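You operate a simulated robot arm through the tools that you are given. There is no shell and no other tool. Be economical: measure what you need, move in short steps, check, and stop when the job is done.

Carry out the task below with a simulated robot arm. There is one attempt and no reset: what you move stays moved.

TASK
Grind some pepper and salt, and stand the mills on the coasters.
Fine: grind into the dishes the mills stand in; pepper mill on the yellow coaster, salt mill on the blue one; spill none.
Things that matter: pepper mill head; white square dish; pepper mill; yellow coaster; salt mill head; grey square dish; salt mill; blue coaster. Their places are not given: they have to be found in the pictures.

It is judged by the outcome, as a careful person would: the job done as asked, and still so three seconds after it is handed in. It fails if anything else is knocked over, pushed out of place, dropped, spilled or broken.

THE ROBOT
A 7-joint arm with a two-finger parallel gripper, fixed in place. Base frame: the origin is at the foot of the arm, x ahead of it, y to its left, z up; the work surface is at about z = 0. Lengths are in mm, angles in degrees, forces in N, time in s.
With the tool pointing down near the work surface it reaches from about 220 to 580 mm from the base axis. Its first joint turns from -66.0 to 66.0 degrees. Payload 2.5 kg.
Tool frame: the origin (TCP) lies between the finger pads and is the grasp point; the fingertips stand 23 mm ahead of it; z points along the fingers, y is the line along which they close. The gripper opens to 94 mm. The fingers are 38 mm wide and 10 mm thick; the gripper's body (54 by 96 mm) begins 39 mm behind the TCP.
Orientation is told as [roll, pitch, yaw] about the base's x, y, z axes, in that order, counted from this pose: with the fingers straight down and closing along the base's y, the tool's x points along the base's -x, its y along +y and its z along -z.

THE INTERFACE
- The arm moves only by the tool drive_tool. Its argument "motion" is text: rows parted by semicolons, each of 7 numbers parted by spaces: the shift along the base's x, y, z in units of 20 mm (1.0 is 20 mm), then the turn, a rotation vector about the base's x, y, z in units of 6 degrees (1.0 is 6 degrees), then the closure in counts, from 0 (fully open) to 255 (shut). In form: dx dy dz ax ay az fingers; .... A call has 1 to 8 rows; each row shifts and turns the commanded pose from where the row before left it. A call with a number of a shift or a turn outside -1 to 1 is refused whole. A row lasts 0.2 s, in which the tool goes at most 50 mm and 8.6 degrees; a call with a longer step from one row to the next is refused whole, and so is a gripper value outside its range. A pose out of reach is approached as far as the arm can. The call stops where the force on the tool passes 70 N (or 10 N more than at its start, if that is more) or the arm is blocked; 0.2 s more then pass. The fingers move at their own pace (about 108 mm/s each) and stop on an object; they squeeze with about 39 N. The grip force told is the motor's: it shows also when the fingers shut on nothing. Time passes only in rows, and 0.2 s behind the last, so rows that do not move let the fingers close. It gives the time, the measured TCP pose, the force on the tool (base axes), the opening and the grip force at its end, in the units of the frame above (readings bear some noise), and new pictures: "show" is both (left out), scene, wrist or none.
- Cameras (640 x 400 px; columns grow to the right, rows downward): "scene" is fixed at [123.5, -406, 541.7]; the picture's right is [0.87, -0.50, 0.00], its down [-0.23, -0.40, -0.89] and it looks along [0.44, 0.77, -0.46] (base axes); focal length 268 px, centre (320, 200). "wrist" rides on the gripper at [-39, 0, -44] in the tool frame; the picture's right is [0.00, -1.00, 0.00], its down [0.97, 0.00, -0.24] and it looks along [0.24, 0.00, 0.97] (tool axes); focal length 218 px, centre (320, 200).
- point_at(camera, pixels): there is no depth. For up to 12 entries [column, row, z] of the newest picture of that camera ("zoom" is the newest enlarged one), the place [x, y] in the base frame at which the ray of that pixel passes the height z, good to about 2 mm, but the place of the scene camera against the robot may be out by one fixed shift of up to 25 mm in any direction. No time passes.
- inspect(camera, box): a new picture of the part [left, top, right, bottom] of that camera's present view, enlarged. No time passes.
- close_job(): hands the job in; it is judged then, once.

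Work in short steps. Measure before you move; look again where a grasp or a placing could have gone wrong, and mend it. You have 80 turns and 120 pictures in all, those below and enlarged ones among them. Open the gripper and draw the arm clear of the work before you hand the job in, unless the task says otherwise; then end with one line.

The tools are called after "Call:" as name(argument=value, ...) on one line, values as JSON. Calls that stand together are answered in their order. drive_tool: Moves the arm, as the interface text tells. Its arguments: {"type":"object","properties":{"motion":{"type":"string"},"show":{"type":"string","enum":["both","scene","wrist","none"]}},"required":["motion"]} The other tools are called the same way: point_at (camera, pixels) gives the place at which the rays of pixels pass given heights; inspect (camera, box) takes an enlarged picture of a part of a camera's view; close_job () hands the job in.

At the start:

```text
t: 0.0
eef_pos: [376.6, -43.7, 419.3]
ee_rot: [-0.1, 0.0, 0.0]
contact_force: [0.5, 0.7, -0.1]
opening: 94.0
finger_force: 0.1
```

scene: 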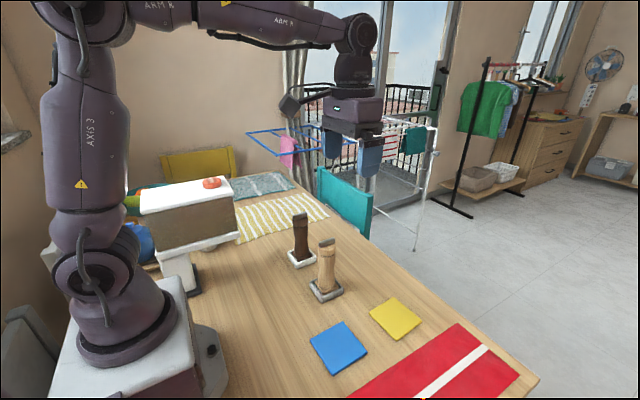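
wrist: 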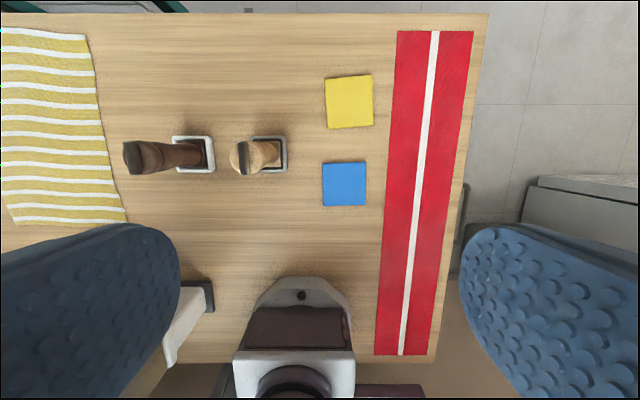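

The mills are near (300,240) and (326,270) in the scene, the coasters near (338,347) and (395,318). I'll enlarge both views and measure.

Call:
inspect(camera="scene", box=[260, 190, 380, 310])

Call:
inspect(camera="wrist", box=[110, 60, 390, 235])

Call:
point_at(camera="wrist", pixels=[[349, 101, 3], [344, 184, 3], [194, 154, 3], [266, 154, 3], [133, 157, 120], [240, 157, 120], [172, 134, 0], [215, 172, 0], [252, 134, 0], [287, 172, 0]])

Call:
point_at(camera="scene", pixels=[[395, 318, 3], [338, 347, 3], [302, 259, 5], [326, 290, 5], [300, 215, 120], [326, 243, 120]])

```text
3.33 times, centred on (320, 250) of scene
```

zoom: 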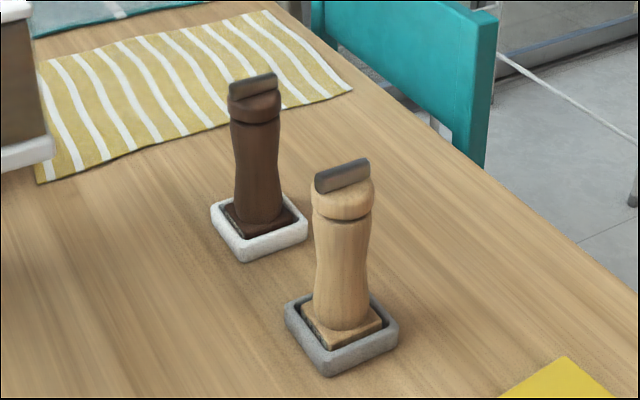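

```text
2.29 times, centred on (250, 148) of wrist
```

zoom: 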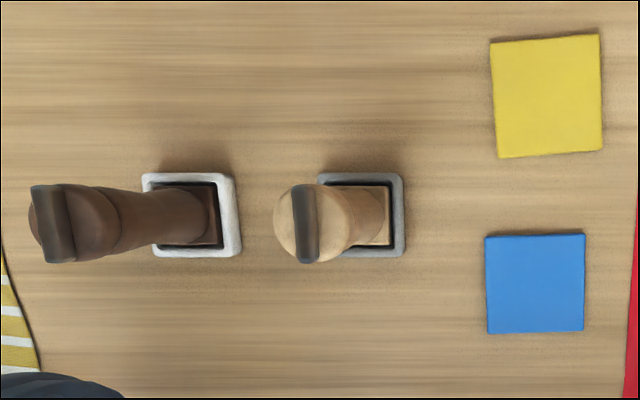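

```text
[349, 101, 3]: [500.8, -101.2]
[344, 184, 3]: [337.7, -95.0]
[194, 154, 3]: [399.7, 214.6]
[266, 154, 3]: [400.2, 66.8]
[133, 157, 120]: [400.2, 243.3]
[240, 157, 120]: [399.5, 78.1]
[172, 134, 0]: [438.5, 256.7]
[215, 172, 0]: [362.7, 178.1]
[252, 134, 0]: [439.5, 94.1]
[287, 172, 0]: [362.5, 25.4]
```

```text
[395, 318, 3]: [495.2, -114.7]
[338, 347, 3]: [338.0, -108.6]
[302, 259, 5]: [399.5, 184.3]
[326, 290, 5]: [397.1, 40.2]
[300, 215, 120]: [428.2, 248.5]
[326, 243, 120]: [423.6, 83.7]
```

The dark pepper mill stands in the white dish at about (400,207), and the light salt mill in the grey dish at about (400,62). Both have a thin bar on the head lying along x. I'll move over the salt mill at height to measure it without parallax.

Call:
drive_tool(motion="1 1 0 0 0 0 0;0.3 1 0 0 0 0 0;0 1 0 0 0 0 0;0 1 0 0 0 0 0;0 1 0 0 0 0 0;0 0.3 0 0 0 0 0;0 0 0 0 0 0 0", show="wrist")

```text
t: 1.6
eef_pos: [404.1, 62.4, 418.9]
ee_rot: [0.1, 0.0, -0.1]
contact_force: [0.1, 0.1, 0.2]
opening: 94.1
finger_force: 0.1
```

wrist: 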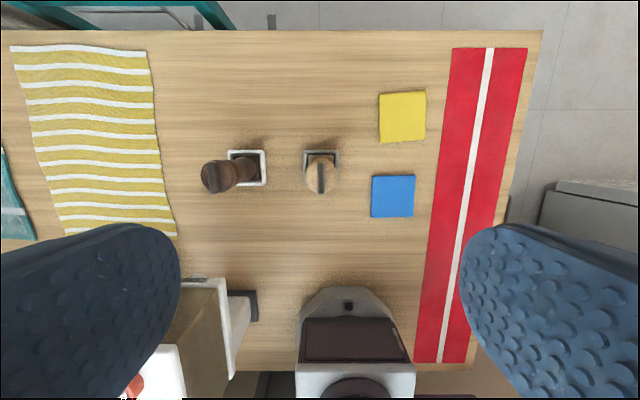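

Call:
inspect(camera="wrist", box=[190, 140, 350, 240])

Call:
point_at(camera="wrist", pixels=[[321, 163, 140], [320, 193, 140], [321, 163, 160], [320, 193, 160], [304, 150, 12], [339, 150, 12], [227, 150, 12], [266, 185, 12], [209, 177, 140], [209, 177, 160], [402, 117, 3], [393, 196, 3]])

```text
4.00 times, centred on (270, 190) of wrist
```

zoom: 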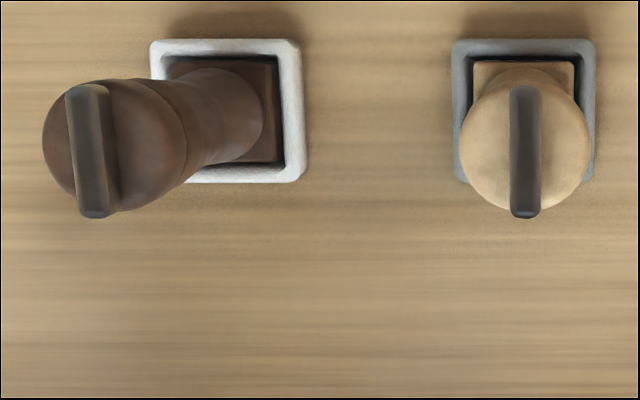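

```text
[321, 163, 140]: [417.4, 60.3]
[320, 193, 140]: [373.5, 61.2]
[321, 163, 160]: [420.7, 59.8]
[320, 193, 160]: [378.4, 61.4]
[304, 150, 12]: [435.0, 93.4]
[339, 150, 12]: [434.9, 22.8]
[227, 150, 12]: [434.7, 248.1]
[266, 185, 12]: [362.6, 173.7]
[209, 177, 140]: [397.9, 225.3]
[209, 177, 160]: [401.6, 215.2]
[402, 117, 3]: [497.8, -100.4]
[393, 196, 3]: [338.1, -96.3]
```

The salt mill axis is at about (399,59.5) and the pepper mill at (399,210), with the tops near z 160. I'll descend above the salt head and check the bar height up close.

Call:
drive_tool(motion="-0.25 -0.15 -1 0 0 0 90;0 0 -1 0 0 0 90;0 0 -1 0 0 0 90;0 0 -1 0 0 0 90;0 0 -1 0 0 0 90;0 0 -1 0 0 0 90;0 0 -1 0 0 0 90;0 0 -1 0 0 0 90", show="none")

Call:
drive_tool(motion="0 0 -1 0 0 0 90;0 0 -1 0 0 0 90;0 0 -0.8 0 0 0 90;0 0 0 0 0 0 90", show="both")

```text
t: 3.4
eef_pos: [398.3, 61.8, 256.8]
ee_rot: [0.0, 0.1, -0.1]
contact_force: [0.3, 0.3, -0.3]
opening: 61.1
finger_force: 0.0
```

```text
t: 4.4
eef_pos: [398.8, 59.0, 201.7]
ee_rot: [0.0, -0.1, 0.0]
contact_force: [-0.4, 0.8, -0.9]
opening: 60.8
finger_force: 0.1
```

scene: 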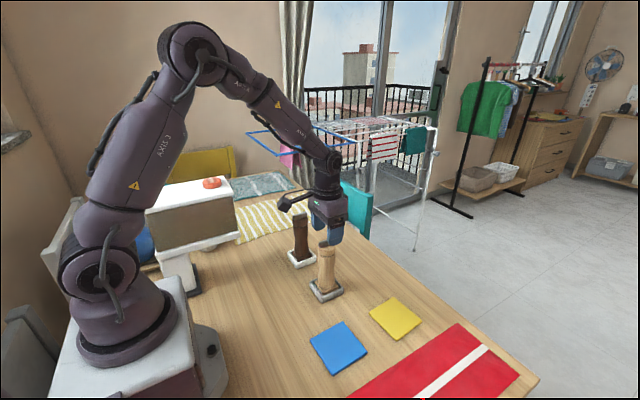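
wrist: 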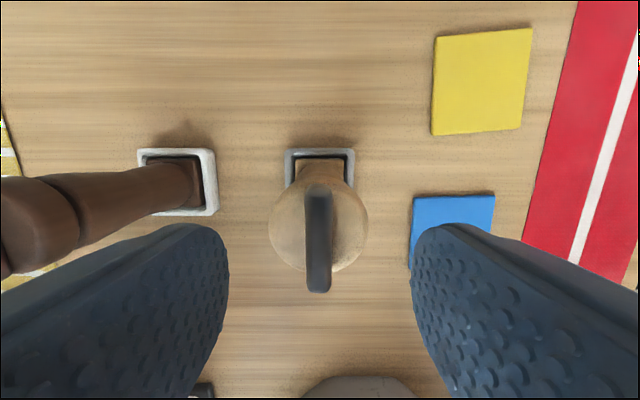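

Call:
inspect(camera="scene", box=[280, 180, 380, 280])

Call:
point_at(camera="wrist", pixels=[[318, 186, 150], [318, 291, 150], [318, 186, 160], [318, 291, 160], [318, 186, 140], [318, 291, 140], [269, 225, 130], [369, 225, 130]])

```text
4.00 times, centred on (330, 230) of scene
```

zoom: 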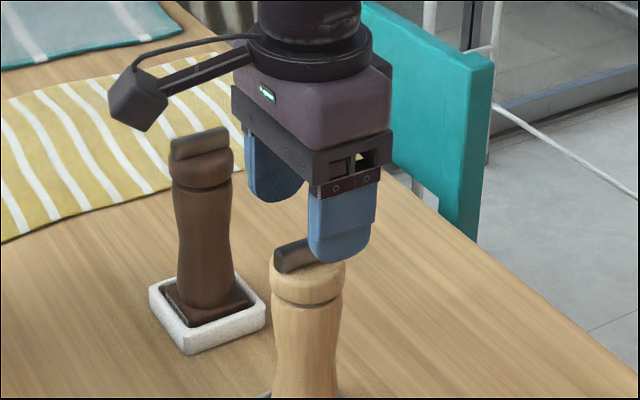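

```text
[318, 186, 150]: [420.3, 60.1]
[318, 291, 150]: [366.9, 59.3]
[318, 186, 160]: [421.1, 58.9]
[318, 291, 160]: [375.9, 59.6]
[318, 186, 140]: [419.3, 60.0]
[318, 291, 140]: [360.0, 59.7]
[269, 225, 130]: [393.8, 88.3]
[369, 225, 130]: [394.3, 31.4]
```

The bar top is at about z 160 and it's centred at (398.5,59.5). I'll lower the tips to about z 150 and close on the bar.

Call:
drive_tool(motion="0 0 -0.75 0 0 0 90;0 0 -0.75 0 0 0 90;0 0 0 0 0 0 90;0 0 0 0 0 0 255;0 0 0 0 0 0 255;0 0 0 0 0 0 255", show="both")

```text
t: 5.8
eef_pos: [399.4, 59.8, 171.9]
ee_rot: [0.0, 0.0, -0.1]
contact_force: [1.0, -0.5, -0.2]
opening: 46.7
finger_force: 39.2
```

scene: 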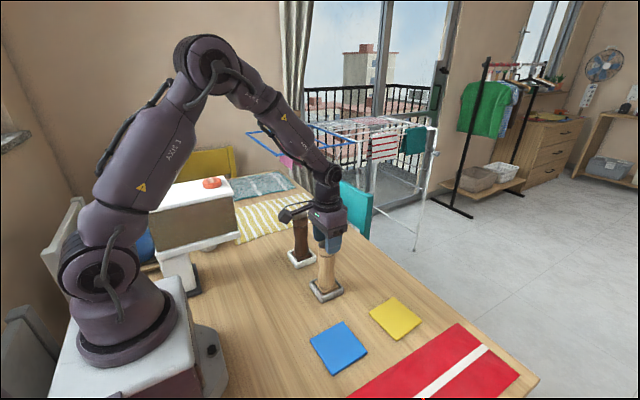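
wrist: 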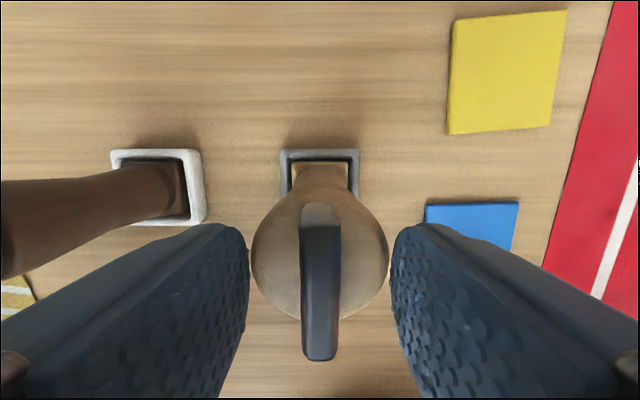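

Opening of 46.7 means the fingers closed on the head's rim, not the bar. I'll open, rise 7 mm and close on the bar.

Call:
drive_tool(motion="0 0 0 0 0 0 90;0 0 0 0 0 0 90;0 0 0.35 0 0 0 90;0 0 0 0 0 0 255;0 0 0 0 0 0 255;0 0 0 0 0 0 255", show="wrist")

```text
t: 7.2
eef_pos: [399.0, 59.0, 179.7]
ee_rot: [-0.1, 0.1, 0.0]
contact_force: [-0.2, 0.8, -0.2]
opening: 10.2
finger_force: 38.8
```

wrist: 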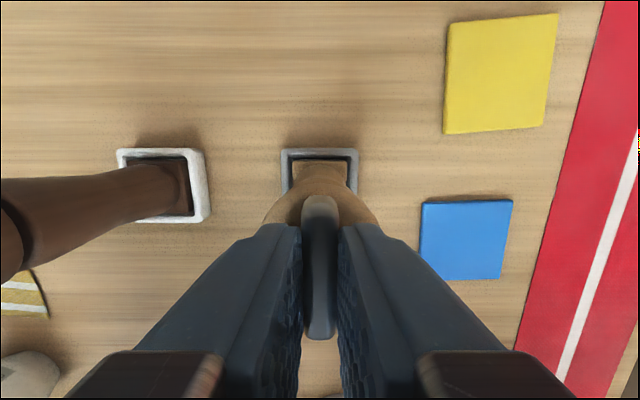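

The bar is held (10.2 mm). I'll turn the head about z in one direction and watch the reaction.

Call:
drive_tool(motion="0 0 0 0 0 1 255;0 0 0 0 0 1 255;0 0 0 0 0 1 255;0 0 0 0 0 1 255;0 0 0 0 0 1 255;0 0 0 0 0 1 255;0 0 0 0 0 1 255;0 0 0 0 0 1 255", show="wrist")

```text
t: 9.0
eef_pos: [398.4, 59.6, 178.6]
ee_rot: [0.0, 0.0, 48.1]
contact_force: [1.5, 0.5, 0.2]
opening: 10.1
finger_force: 39.3
```

wrist: 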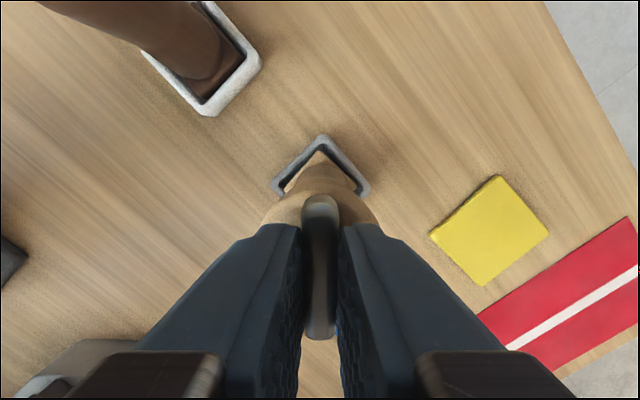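

The head turns freely and the dish stays put. I'll continue.

Call:
drive_tool(motion="0 0 0 0 0 1 255;0 0 0 0 0 1 255;0 0 0 0 0 1 255;0 0 0 0 0 1 255;0 0 0 0 0 1 255;0 0 0 0 0 1 255;0 0 0 0 0 1 255;0 0 0 0 0 1 255", show="both")

```text
t: 10.8
eef_pos: [398.5, 59.7, 179.9]
ee_rot: [0.0, -0.1, 96.2]
contact_force: [2.1, -1.5, 6.6]
opening: 10.4
finger_force: 39.0
```

scene: 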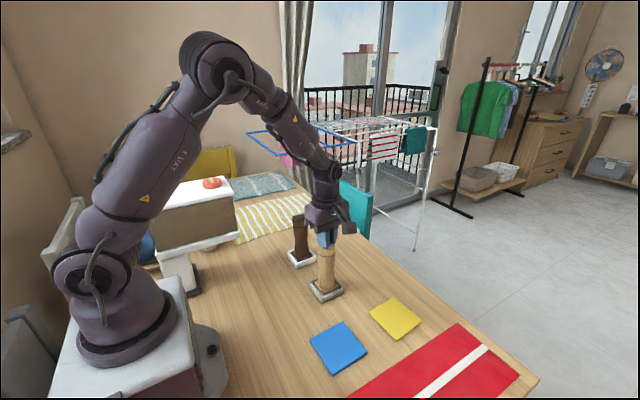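
wrist: 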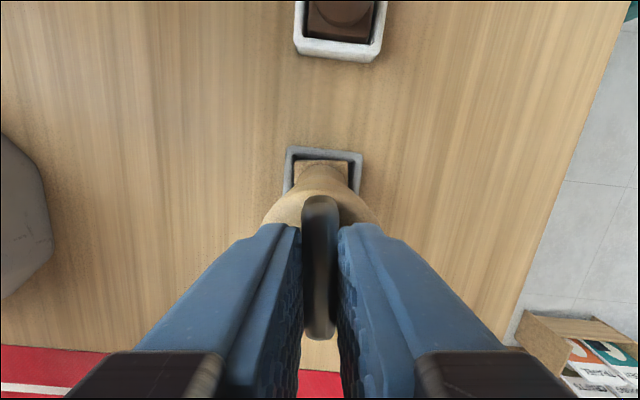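

Call:
inspect(camera="wrist", box=[260, 130, 388, 210])

Call:
inspect(camera="scene", box=[285, 210, 375, 310])

```text
5.00 times, centred on (324, 170) of wrist
```

zoom: 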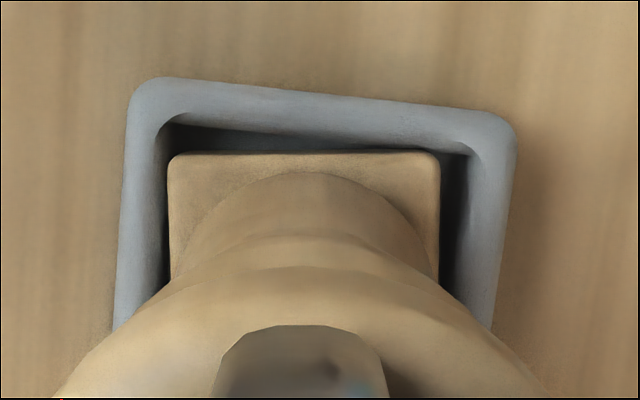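

```text
4.00 times, centred on (330, 260) of scene
```

zoom: 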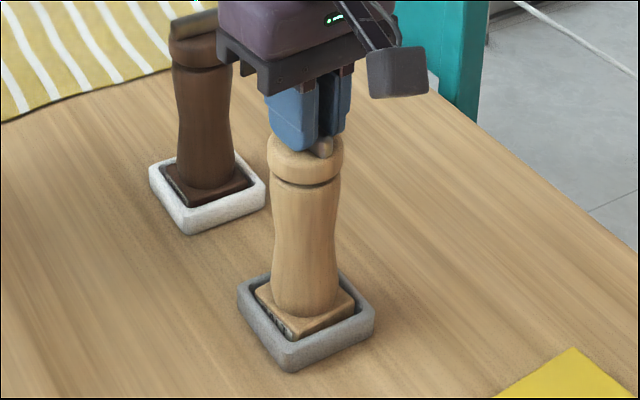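

The base has turned about 6° within the dish, so the head has likely reached its stop or friction is dragging it. I'll turn back part of the way and look at the base again.

Call:
drive_tool(motion="0 0 0 0 0 -1 255;0 0 0 0 0 -1 255;0 0 0 0 0 -1 255;0 0 0 0 0 -1 255;0 0 0 0 0 -1 255;0 0 0 0 0 -1 255;0 0 0 0 0 -1 255;0 0 0 0 0 -1 255", show="none")

Call:
drive_tool(motion="0 0 0 0 0 -1 255;0 0 0 0 0 -1 255;0 0 0 0 0 -1 255;0 0 0 0 0 -1 255;0 0 0 0 0 -1 255;0 0 0 0 0 -1 255;0 0 0 0 0 -1 255;0 0 0 0 0 -1 255", show="wrist")

Call:
inspect(camera="wrist", box=[260, 130, 388, 210])

Call:
inspect(camera="scene", box=[300, 255, 350, 305])

```text
t: 12.6
eef_pos: [397.5, 58.4, 179.3]
ee_rot: [0.0, 0.1, 47.9]
contact_force: [1.2, -2.5, 7.5]
opening: 10.1
finger_force: 39.4
```

```text
t: 14.4
eef_pos: [398.3, 60.0, 179.5]
ee_rot: [0.1, 0.0, -0.1]
contact_force: [-1.0, -0.1, -0.1]
opening: 10.4
finger_force: 39.1
```

wrist: 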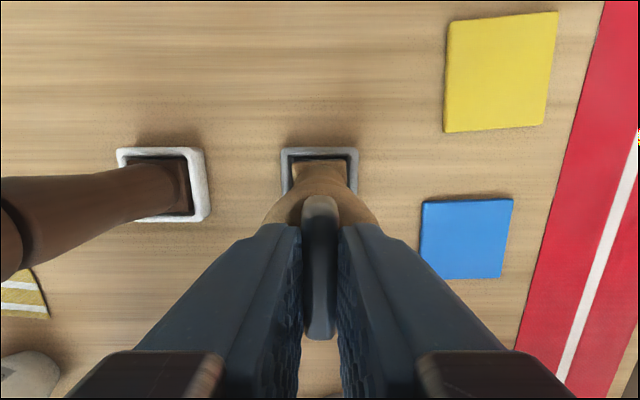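

```text
5.00 times, centred on (324, 170) of wrist
```

zoom: 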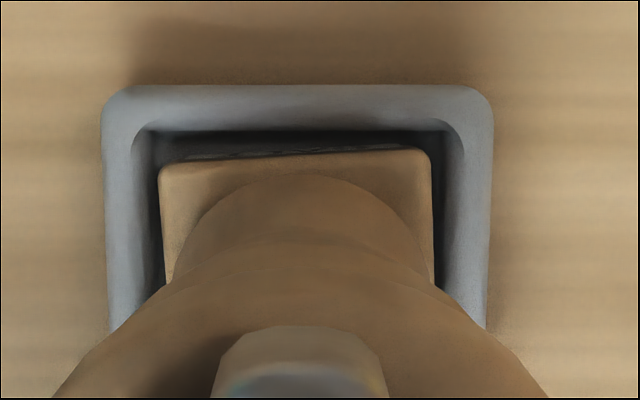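

```text
8.00 times, centred on (325, 280) of scene
```

zoom: 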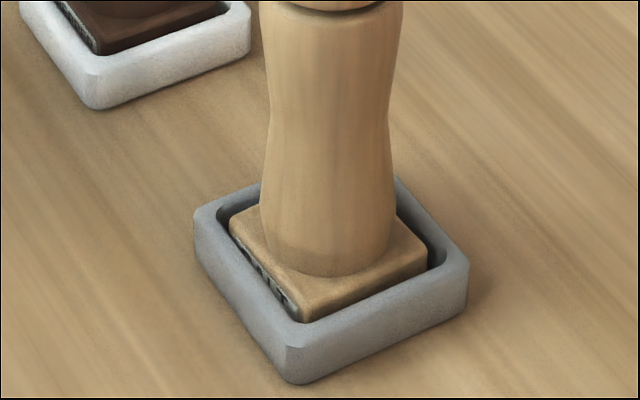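

Nothing visible yet. I'll keep turning the other way (clockwise), to about -96°.

Call:
drive_tool(motion="0 0 0 0 0 -1 255;0 0 0 0 0 -1 255;0 0 0 0 0 -1 255;0 0 0 0 0 -1 255;0 0 0 0 0 -1 255;0 0 0 0 0 -1 255;0 0 0 0 0 -1 255;0 0 0 0 0 -1 255", show="none")

Call:
drive_tool(motion="0 0 0 0 0 -1 255;0 0 0 0 0 -1 255;0 0 0 0 0 -1 255;0 0 0 0 0 -1 255;0 0 0 0 0 -1 255;0 0 0 0 0 -1 255;0 0 0 0 0 -1 255;0 0 0 0 0 0 255", show="both")

Call:
inspect(camera="wrist", box=[260, 130, 388, 210])

Call:
inspect(camera="scene", box=[300, 255, 350, 305])

```text
t: 16.2
eef_pos: [398.8, 60.5, 178.7]
ee_rot: [0.0, 0.0, -48.1]
contact_force: [0.3, -0.5, -0.2]
opening: 10.0
finger_force: 38.9
```

```text
t: 18.0
eef_pos: [398.8, 59.2, 178.4]
ee_rot: [0.0, 0.0, -90.1]
contact_force: [1.2, 0.7, 3.5]
opening: 10.1
finger_force: 39.2
```

scene: 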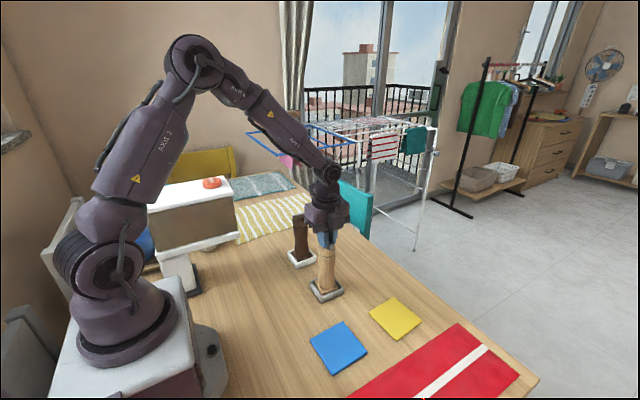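
wrist: 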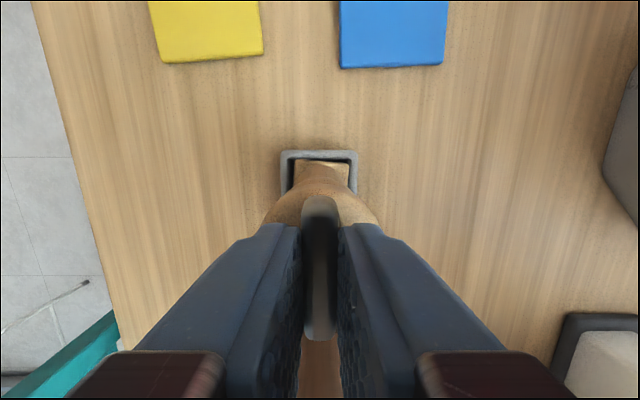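

```text
5.00 times, centred on (324, 170) of wrist
```

zoom: 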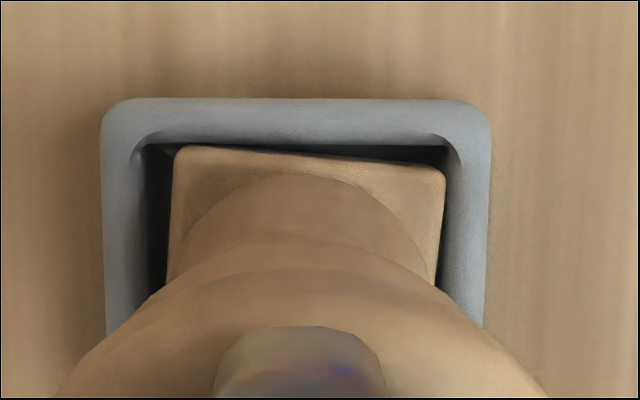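

```text
8.00 times, centred on (325, 280) of scene
```

zoom: 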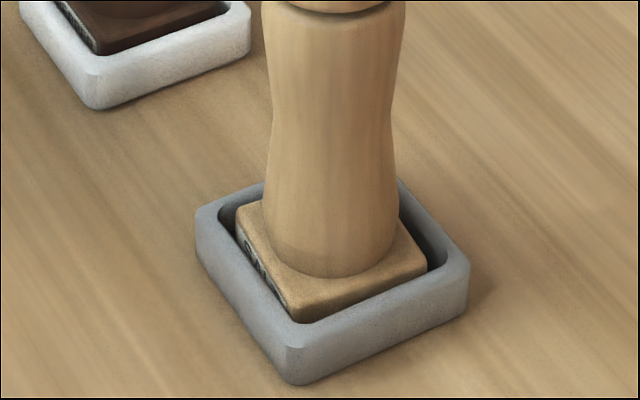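

The head turns and the base is held by the dish walls. I'll turn back to 0, which makes more grinding and returns to a handy pose, then release.

Call:
drive_tool(motion="0 0 0 0 0 1 255;0 0 0 0 0 1 255;0 0 0 0 0 1 255;0 0 0 0 0 1 255;0 0 0 0 0 1 255;0 0 0 0 0 1 255;0 0 0 0 0 1 255;0 0 0 0 0 1 255", show="none")

Call:
drive_tool(motion="0 0 0 0 0 1 255;0 0 0 0 0 1 255;0 0 0 0 0 1 255;0 0 0 0 0 1 255;0 0 0 0 0 1 255;0 0 0 0 0 1 255;0 0 0 0 0 1 255;0 0 0 0 0 0 255", show="none")

Call:
drive_tool(motion="0 0 0 0 0 0 60;0 0 0 0 0 0 60;0 0 1 0 0 0 60;0 0 0.5 0 0 0 60;0 0 0 0 0 0 60", show="both")

Call:
inspect(camera="wrist", box=[255, 135, 383, 215])

Call:
inspect(camera="scene", box=[300, 235, 350, 305])

```text
t: 19.8
eef_pos: [398.3, 59.2, 178.4]
ee_rot: [-0.1, 0.0, -41.8]
contact_force: [2.9, 0.3, 4.6]
opening: 10.1
finger_force: 39.8
```

```text
t: 21.6
eef_pos: [398.4, 59.0, 178.9]
ee_rot: [0.0, 0.0, 0.0]
contact_force: [-3.3, -0.2, 10.9]
opening: 10.0
finger_force: 38.9
```

```text
t: 22.8
eef_pos: [398.3, 59.9, 209.9]
ee_rot: [0.1, -0.1, 0.0]
contact_force: [-0.1, 0.4, -0.1]
opening: 71.9
finger_force: 0.1
```

scene: 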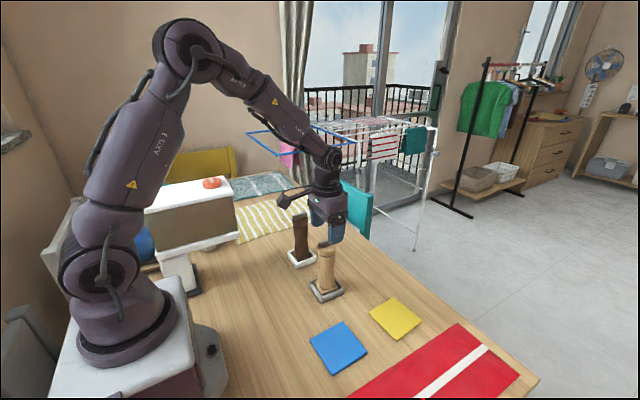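
wrist: 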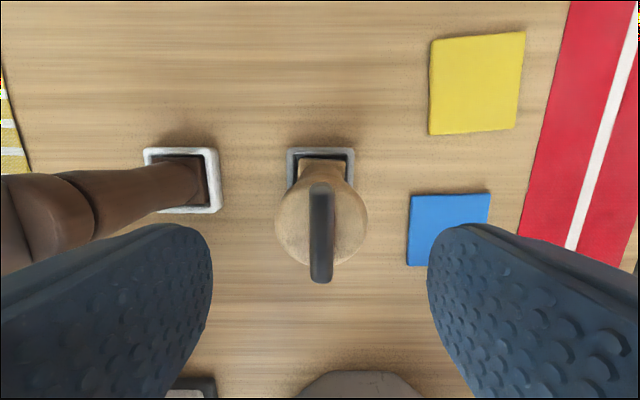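

```text
5.00 times, centred on (319, 175) of wrist
```

zoom: 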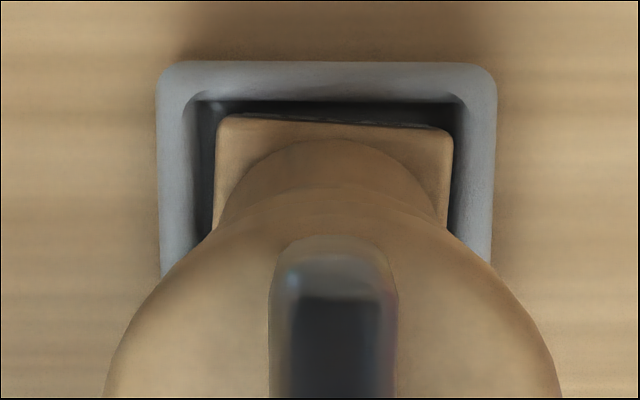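

```text
5.71 times, centred on (325, 270) of scene
```

zoom: 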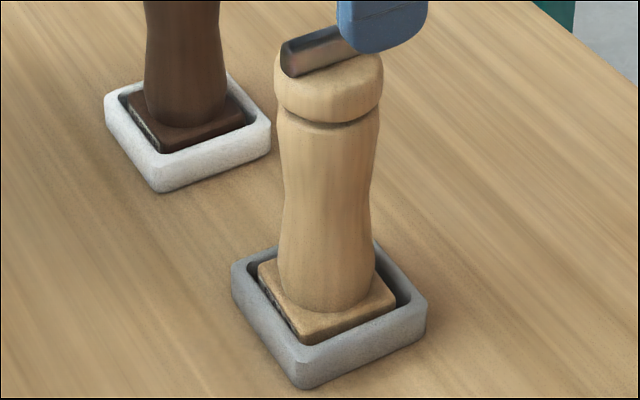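

The salt mill is still upright in its dish and the head has been ground through about 370° in all. Next I grasp the mill around the head and neck (tips to z~118) and lift straight up.

Call:
drive_tool(motion="0 0 -1 0 0 0 60;0 0 -1 0 0 0 60;0 0 -1 0 0 0 60;0 0 -0.4 0 0 0 60;0 0 0 0 0 0 60;0 0 0 0 0 0 255;0 0 0 0 0 0 255;0 0 0 0 0 0 255", show="both")

```text
t: 24.6
eef_pos: [398.4, 59.0, 141.0]
ee_rot: [0.1, 0.0, 0.0]
contact_force: [0.2, -0.2, -0.1]
opening: 46.9
finger_force: 39.4
```

scene: 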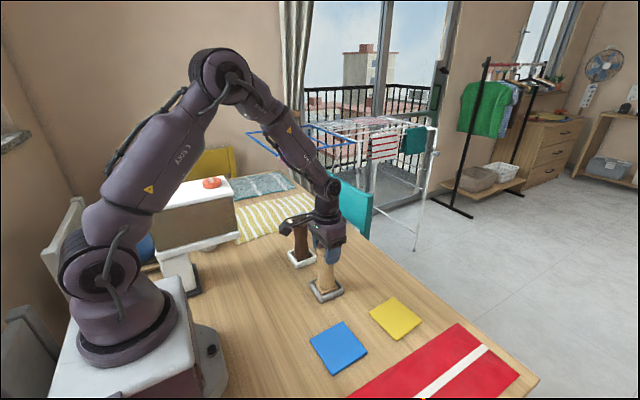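
wrist: 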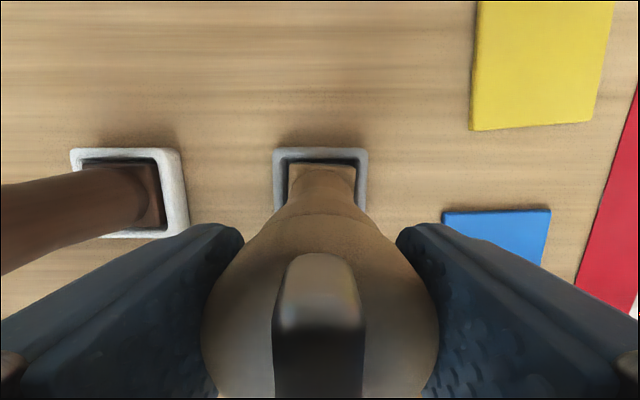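

Call:
drive_tool(motion="0 0 0.3 0 0 0 255;0 0 0.7 0 0 0 255;0 0 1 0 0 0 255;0 0 1 0 0 0 255;0 0 1 0 0 0 255;0 0 0 0 0 0 255", show="both")

Call:
inspect(camera="scene", box=[285, 205, 365, 305])

Call:
inspect(camera="wrist", box=[240, 120, 400, 220])

```text
t: 26.0
eef_pos: [399.1, 58.9, 220.5]
ee_rot: [0.1, 0.0, 0.0]
contact_force: [0.7, -0.2, -2.3]
opening: 47.2
finger_force: 38.7
```

scene: 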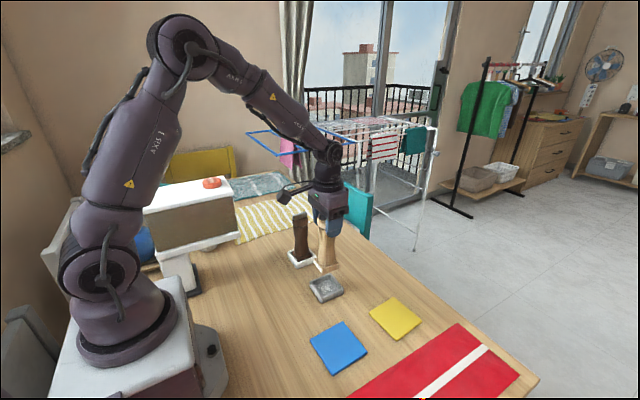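
wrist: 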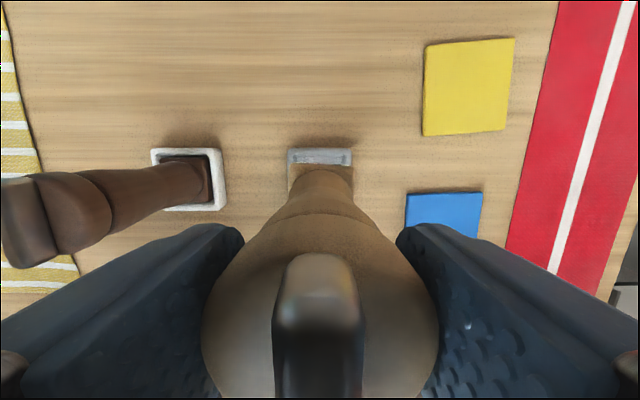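

```text
4.00 times, centred on (325, 255) of scene
```

zoom: 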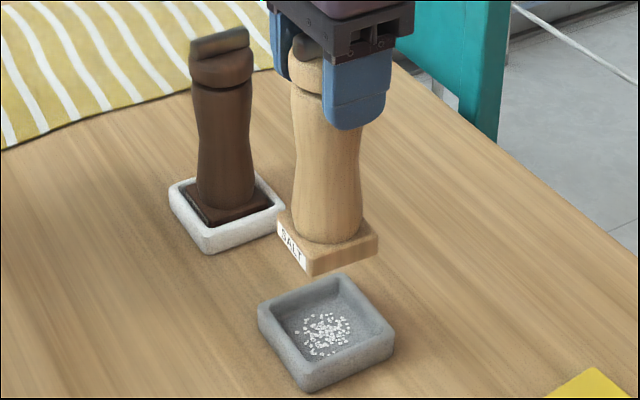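

```text
4.00 times, centred on (320, 170) of wrist
```

zoom: 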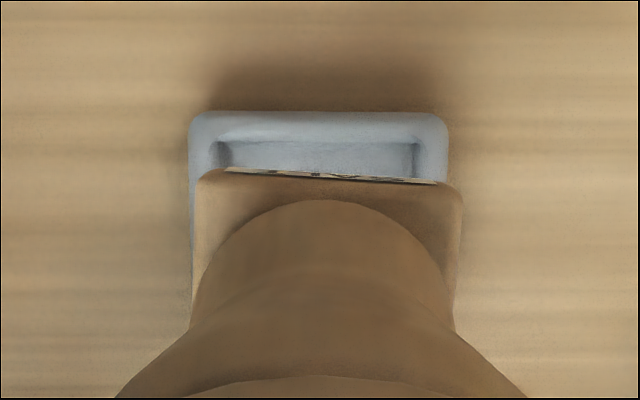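

Salt lies in the dish, none spilled, and the label reads SALT. I'll carry the mill at height to the blue coaster at about (338,-95.5).

Call:
drive_tool(motion="-0.5 -1 0 0 0 0 255;-0.5 -1 0 0 0 0 255;-0.5 -1 0 0 0 0 255;-0.5 -1 0 0 0 0 255;-0.5 -1 0 0 0 0 255;-0.5 -1 0 0 0 0 255;0 -1 0 0 0 0 255;0 -0.7 0 0 0 0 255", show="none")

Call:
drive_tool(motion="0 0 0 0 0 0 255;0 0 -1 0 0 0 255;0 0 -1 0 0 0 255;0 0 -1 0 0 0 255;0 0 0 0 0 0 255", show="both")

Call:
inspect(camera="scene", box=[290, 270, 390, 390])

Call:
inspect(camera="wrist", box=[240, 120, 400, 220])

```text
t: 27.8
eef_pos: [338.6, -95.5, 221.3]
ee_rot: [0.0, 0.0, 0.0]
contact_force: [0.1, 0.3, -2.1]
opening: 47.2
finger_force: 39.1
```

```text
t: 29.0
eef_pos: [337.8, -94.2, 161.5]
ee_rot: [0.0, 0.0, -0.1]
contact_force: [-0.4, 0.3, -3.1]
opening: 47.0
finger_force: 39.2
```

scene: 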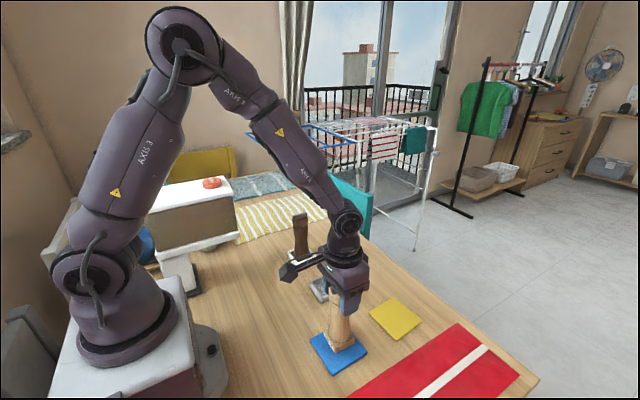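
wrist: 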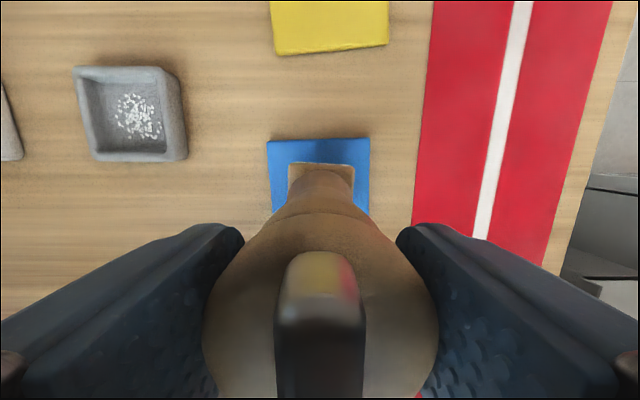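

```text
3.33 times, centred on (340, 330) of scene
```

zoom: 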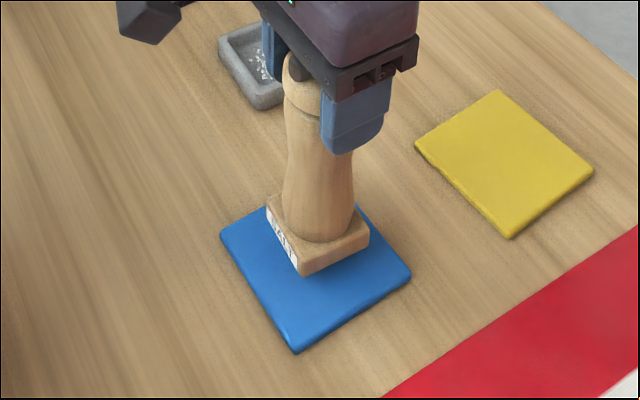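

```text
4.00 times, centred on (320, 170) of wrist
```

zoom: 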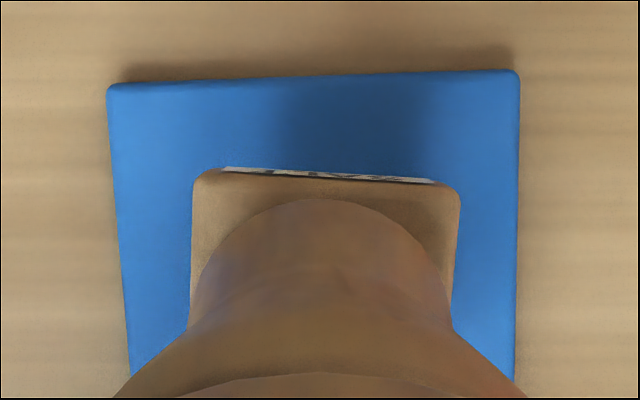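

The mill is centred over the blue coaster, about 20 mm up. I'll lower gently and watch for contact.

Call:
drive_tool(motion="0 0.05 -0.5 0 0 0 255;0 0 -0.3 0 0 0 255;0 0 -0.1 0 0 0 255;0 0 0 0 0 0 255", show="none")

Call:
inspect(camera="scene", box=[300, 300, 380, 380])

```text
t: 30.0
eef_pos: [337.7, -94.4, 142.7]
ee_rot: [0.0, 0.0, 0.0]
contact_force: [0.4, 0.1, -3.6]
opening: 46.6
finger_force: 39.2
```

```text
5.00 times, centred on (340, 340) of scene
```

zoom: 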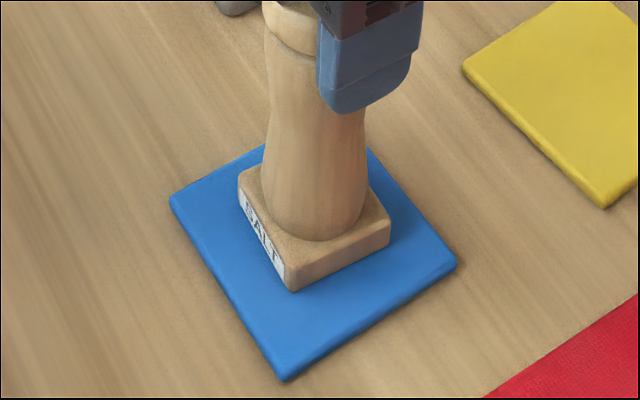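

Call:
drive_tool(motion="0 0 -0.05 0 0 0 255;0 0 -0.05 0 0 0 255;0 0 0 0 0 0 255", show="none")

```text
t: 30.8
eef_pos: [338.4, -93.3, 141.5]
ee_rot: [0.0, -0.1, 0.0]
contact_force: [-7.5, 1.7, 28.6]
opening: 46.9
finger_force: 38.6
```

Contact is firm at 28 N. I'll ease up 1 mm, open, then rise clear.

Call:
drive_tool(motion="0 0 0.05 0 0 0 255;0 0 0 0 0 0 200;0 0 0 0 0 0 60;0 0 0 0 0 0 60;0 0 0.5 0 0 0 60;0 0 1 0 0 0 60;0 0 1 0 0 0 60;0 0 1 0 0 0 60", show="both")

Call:
inspect(camera="scene", box=[290, 260, 390, 380])

```text
t: 32.6
eef_pos: [338.2, -94.2, 213.2]
ee_rot: [0.0, 0.1, 0.1]
contact_force: [-0.7, 0.1, 0.3]
opening: 71.8
finger_force: 0.1
```

scene: 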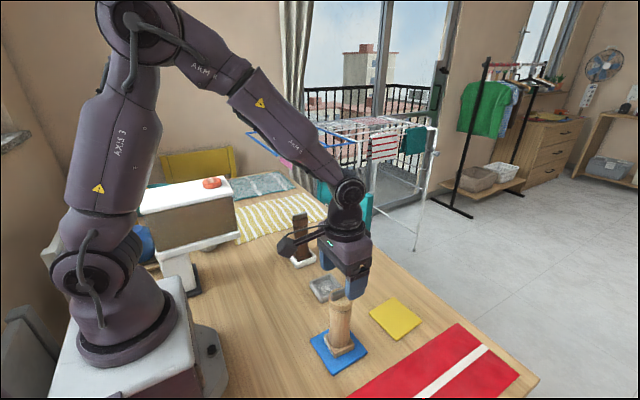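
wrist: 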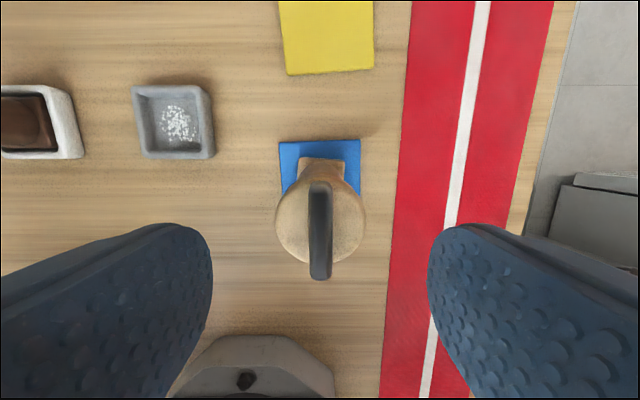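

```text
3.33 times, centred on (340, 320) of scene
```

zoom: 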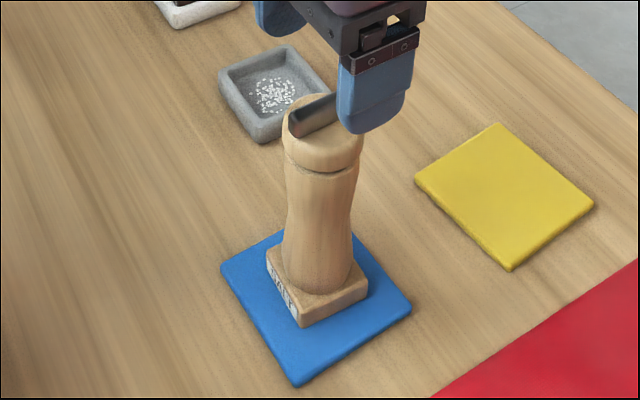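

The salt mill stands on blue. I'll now go over the pepper mill at about (399,210).

Call:
drive_tool(motion="0 1 1 0 0 0 60;0 1 0.5 0 0 0 60;0.5 1 0 0 0 0 60;0.5 1 0 0 0 0 60;0.5 1 0 0 0 0 60;0.5 1 0 0 0 0 60;0.5 1 0 0 0 0 60;0.5 1 0 0 0 0 60", show="none")

Call:
drive_tool(motion="0 1 0 0 0 0 60;0 1 0 0 0 0 60;0 1 0 0 0 0 60;0 1 0 0 0 0 60;0 1 0 0 0 0 60;0 1 0 0 0 0 60;0 1 0 0 0 0 60;0 0.2 0 0 0 0 60", show="both")

Call:
inspect(camera="wrist", box=[240, 130, 400, 290])

Call:
inspect(camera="scene", box=[260, 190, 360, 290])

```text
t: 34.4
eef_pos: [398.5, 67.4, 243.7]
ee_rot: [0.0, 0.0, 0.0]
contact_force: [0.8, 0.3, -0.6]
opening: 71.8
finger_force: 0.1
```

```text
t: 36.2
eef_pos: [397.3, 209.9, 242.6]
ee_rot: [0.0, 0.0, 0.1]
contact_force: [0.4, 0.5, 0.2]
opening: 72.1
finger_force: 0.1
```

scene: 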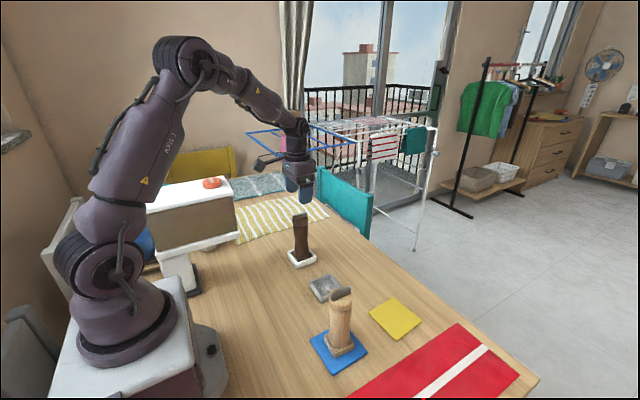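
wrist: 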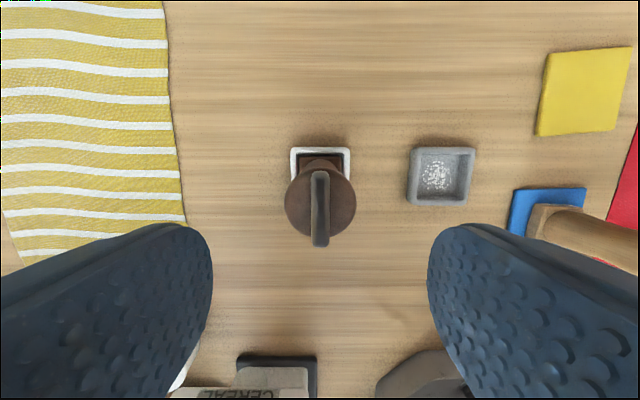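

```text
2.50 times, centred on (320, 210) of wrist
```

zoom: 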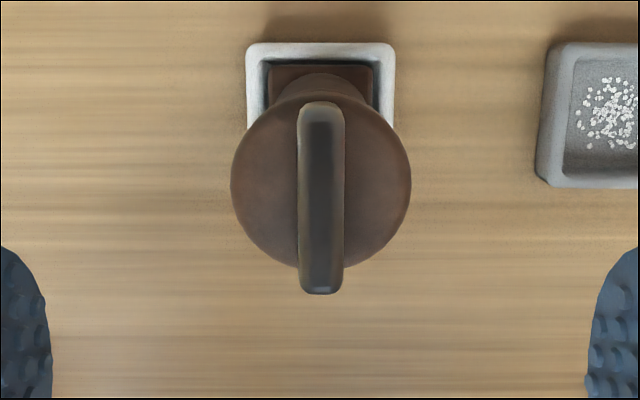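

```text
4.00 times, centred on (310, 240) of scene
```

zoom: 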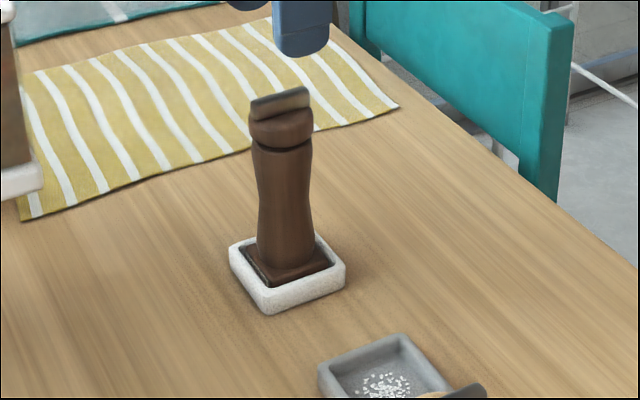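

The bar is aligned at column 320. I'll lower to the same height as for salt and grip the bar.

Call:
drive_tool(motion="0.05 0 -1 0 0 0 90;0 0 -1 0 0 0 90;0 0 -1 0 0 0 90;0 0 -0.15 0 0 0 90;0 0 0 0 0 0 90;0 0 0 0 0 0 255;0 0 0 0 0 0 255;0 0 0 0 0 0 255", show="wrist")

Call:
inspect(camera="scene", box=[260, 190, 360, 290])

```text
t: 38.0
eef_pos: [399.3, 209.0, 179.3]
ee_rot: [0.0, -0.1, 0.0]
contact_force: [0.2, -0.4, -1.4]
opening: 10.0
finger_force: 38.8
```

wrist: 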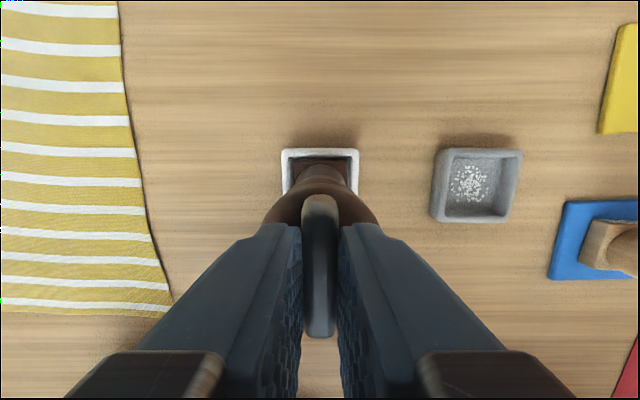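

```text
4.00 times, centred on (310, 240) of scene
```

zoom: 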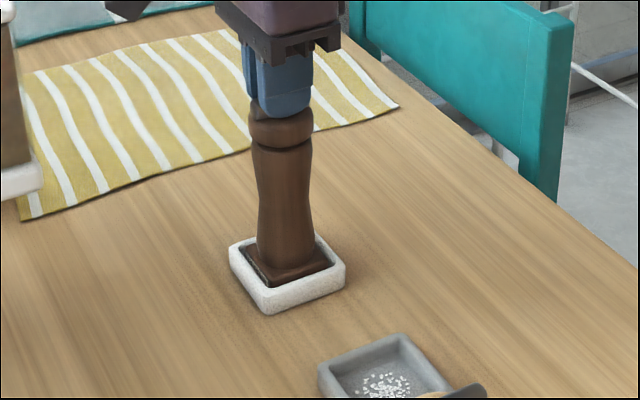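

Bar gripped (10.0 mm). I'll use the same grinding as before: +90, back through 0 to -90, and back to 0.

Call:
drive_tool(motion="0 0 0 0 0 1 255;0 0 0 0 0 1 255;0 0 0 0 0 1 255;0 0 0 0 0 1 255;0 0 0 0 0 1 255;0 0 0 0 0 1 255;0 0 0 0 0 1 255;0 0 0 0 0 1 255", show="none")

Call:
drive_tool(motion="0 0 0 0 0 1 255;0 0 0 0 0 1 255;0 0 0 0 0 1 255;0 0 0 0 0 1 255;0 0 0 0 0 1 255;0 0 0 0 0 1 255;0 0 0 0 0 1 255;0 0 0 0 0 1 255", show="both")

```text
t: 39.8
eef_pos: [399.4, 210.2, 179.7]
ee_rot: [0.0, -0.1, 48.1]
contact_force: [-2.6, -1.9, 17.9]
opening: 10.0
finger_force: 39.0
```

```text
t: 41.6
eef_pos: [400.2, 210.3, 179.3]
ee_rot: [-0.1, 0.0, 96.2]
contact_force: [3.4, -4.1, 19.4]
opening: 10.1
finger_force: 39.4
```

scene: 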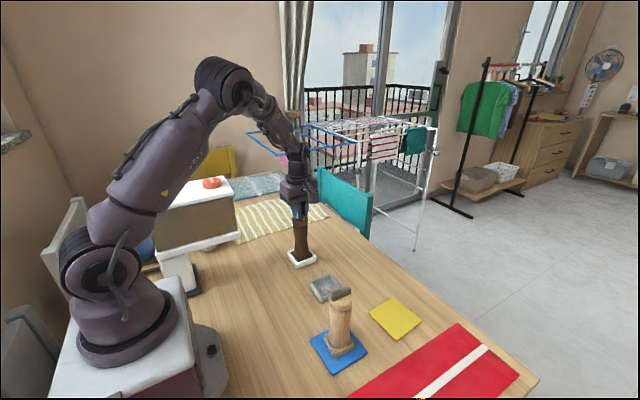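
wrist: 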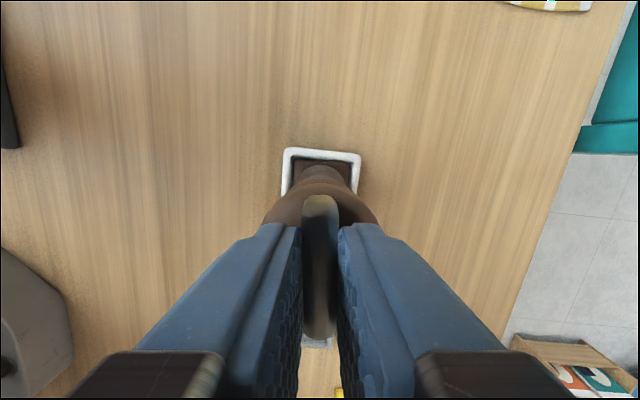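

The head turned with some downward load, and the dish is in place. I'll ease up 0.4 mm and turn back through to -90.

Call:
drive_tool(motion="0 0 0.02 0 0 -1 255;0 0 0 0 0 -1 255;0 0 0 0 0 -1 255;0 0 0 0 0 -1 255;0 0 0 0 0 -1 255;0 0 0 0 0 -1 255;0 0 0 0 0 -1 255;0 0 0 0 0 -1 255", show="none")

Call:
drive_tool(motion="0 0 0 0 0 -1 255;0 0 0 0 0 -1 255;0 0 0 0 0 -1 255;0 0 0 0 0 -1 255;0 0 0 0 0 -1 255;0 0 0 0 0 -1 255;0 0 0 0 0 -1 255;0 0 0 0 0 -1 255", show="none")

Call:
drive_tool(motion="0 0 0 0 0 -1 255;0 0 0 0 0 -1 255;0 0 0 0 0 -1 255;0 0 0 0 0 -1 255;0 0 0 0 0 -1 255;0 0 0 0 0 -1 255;0 0 0 0 0 -1 255;0 0 0 0 0 -1 255", show="none")

Call:
drive_tool(motion="0 0 0 0 0 -1 255;0 0 0 0 0 -1 255;0 0 0 0 0 -1 255;0 0 0 0 0 -1 255;0 0 0 0 0 -1 255;0 0 0 0 0 -1 255;0 0 0 0 0 -1 255;0 0 0 0 0 0 255", show="wrist")

```text
t: 43.4
eef_pos: [400.1, 210.6, 180.1]
ee_rot: [0.0, -0.1, 47.9]
contact_force: [2.5, 1.0, 9.0]
opening: 10.1
finger_force: 39.6
```

```text
t: 45.2
eef_pos: [398.6, 210.7, 179.3]
ee_rot: [0.0, 0.1, 0.0]
contact_force: [-1.2, -0.1, 5.3]
opening: 10.0
finger_force: 39.0
```

```text
t: 47.0
eef_pos: [398.5, 209.5, 179.6]
ee_rot: [0.1, 0.0, -48.1]
contact_force: [1.2, 0.1, 2.3]
opening: 10.2
finger_force: 38.6
```

```text
t: 48.8
eef_pos: [399.9, 210.4, 178.4]
ee_rot: [-0.1, 0.0, -90.2]
contact_force: [-0.3, 1.7, -0.4]
opening: 10.1
finger_force: 38.6
```

wrist: 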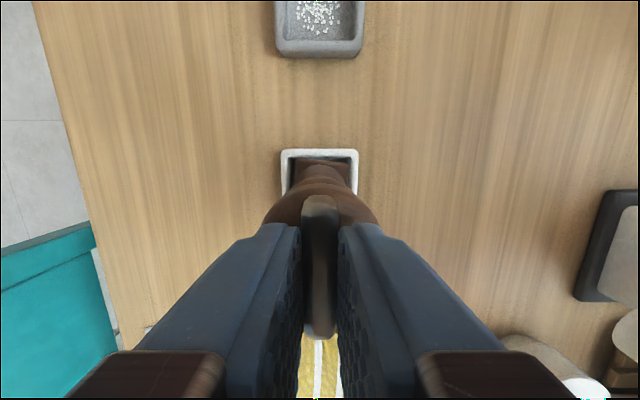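

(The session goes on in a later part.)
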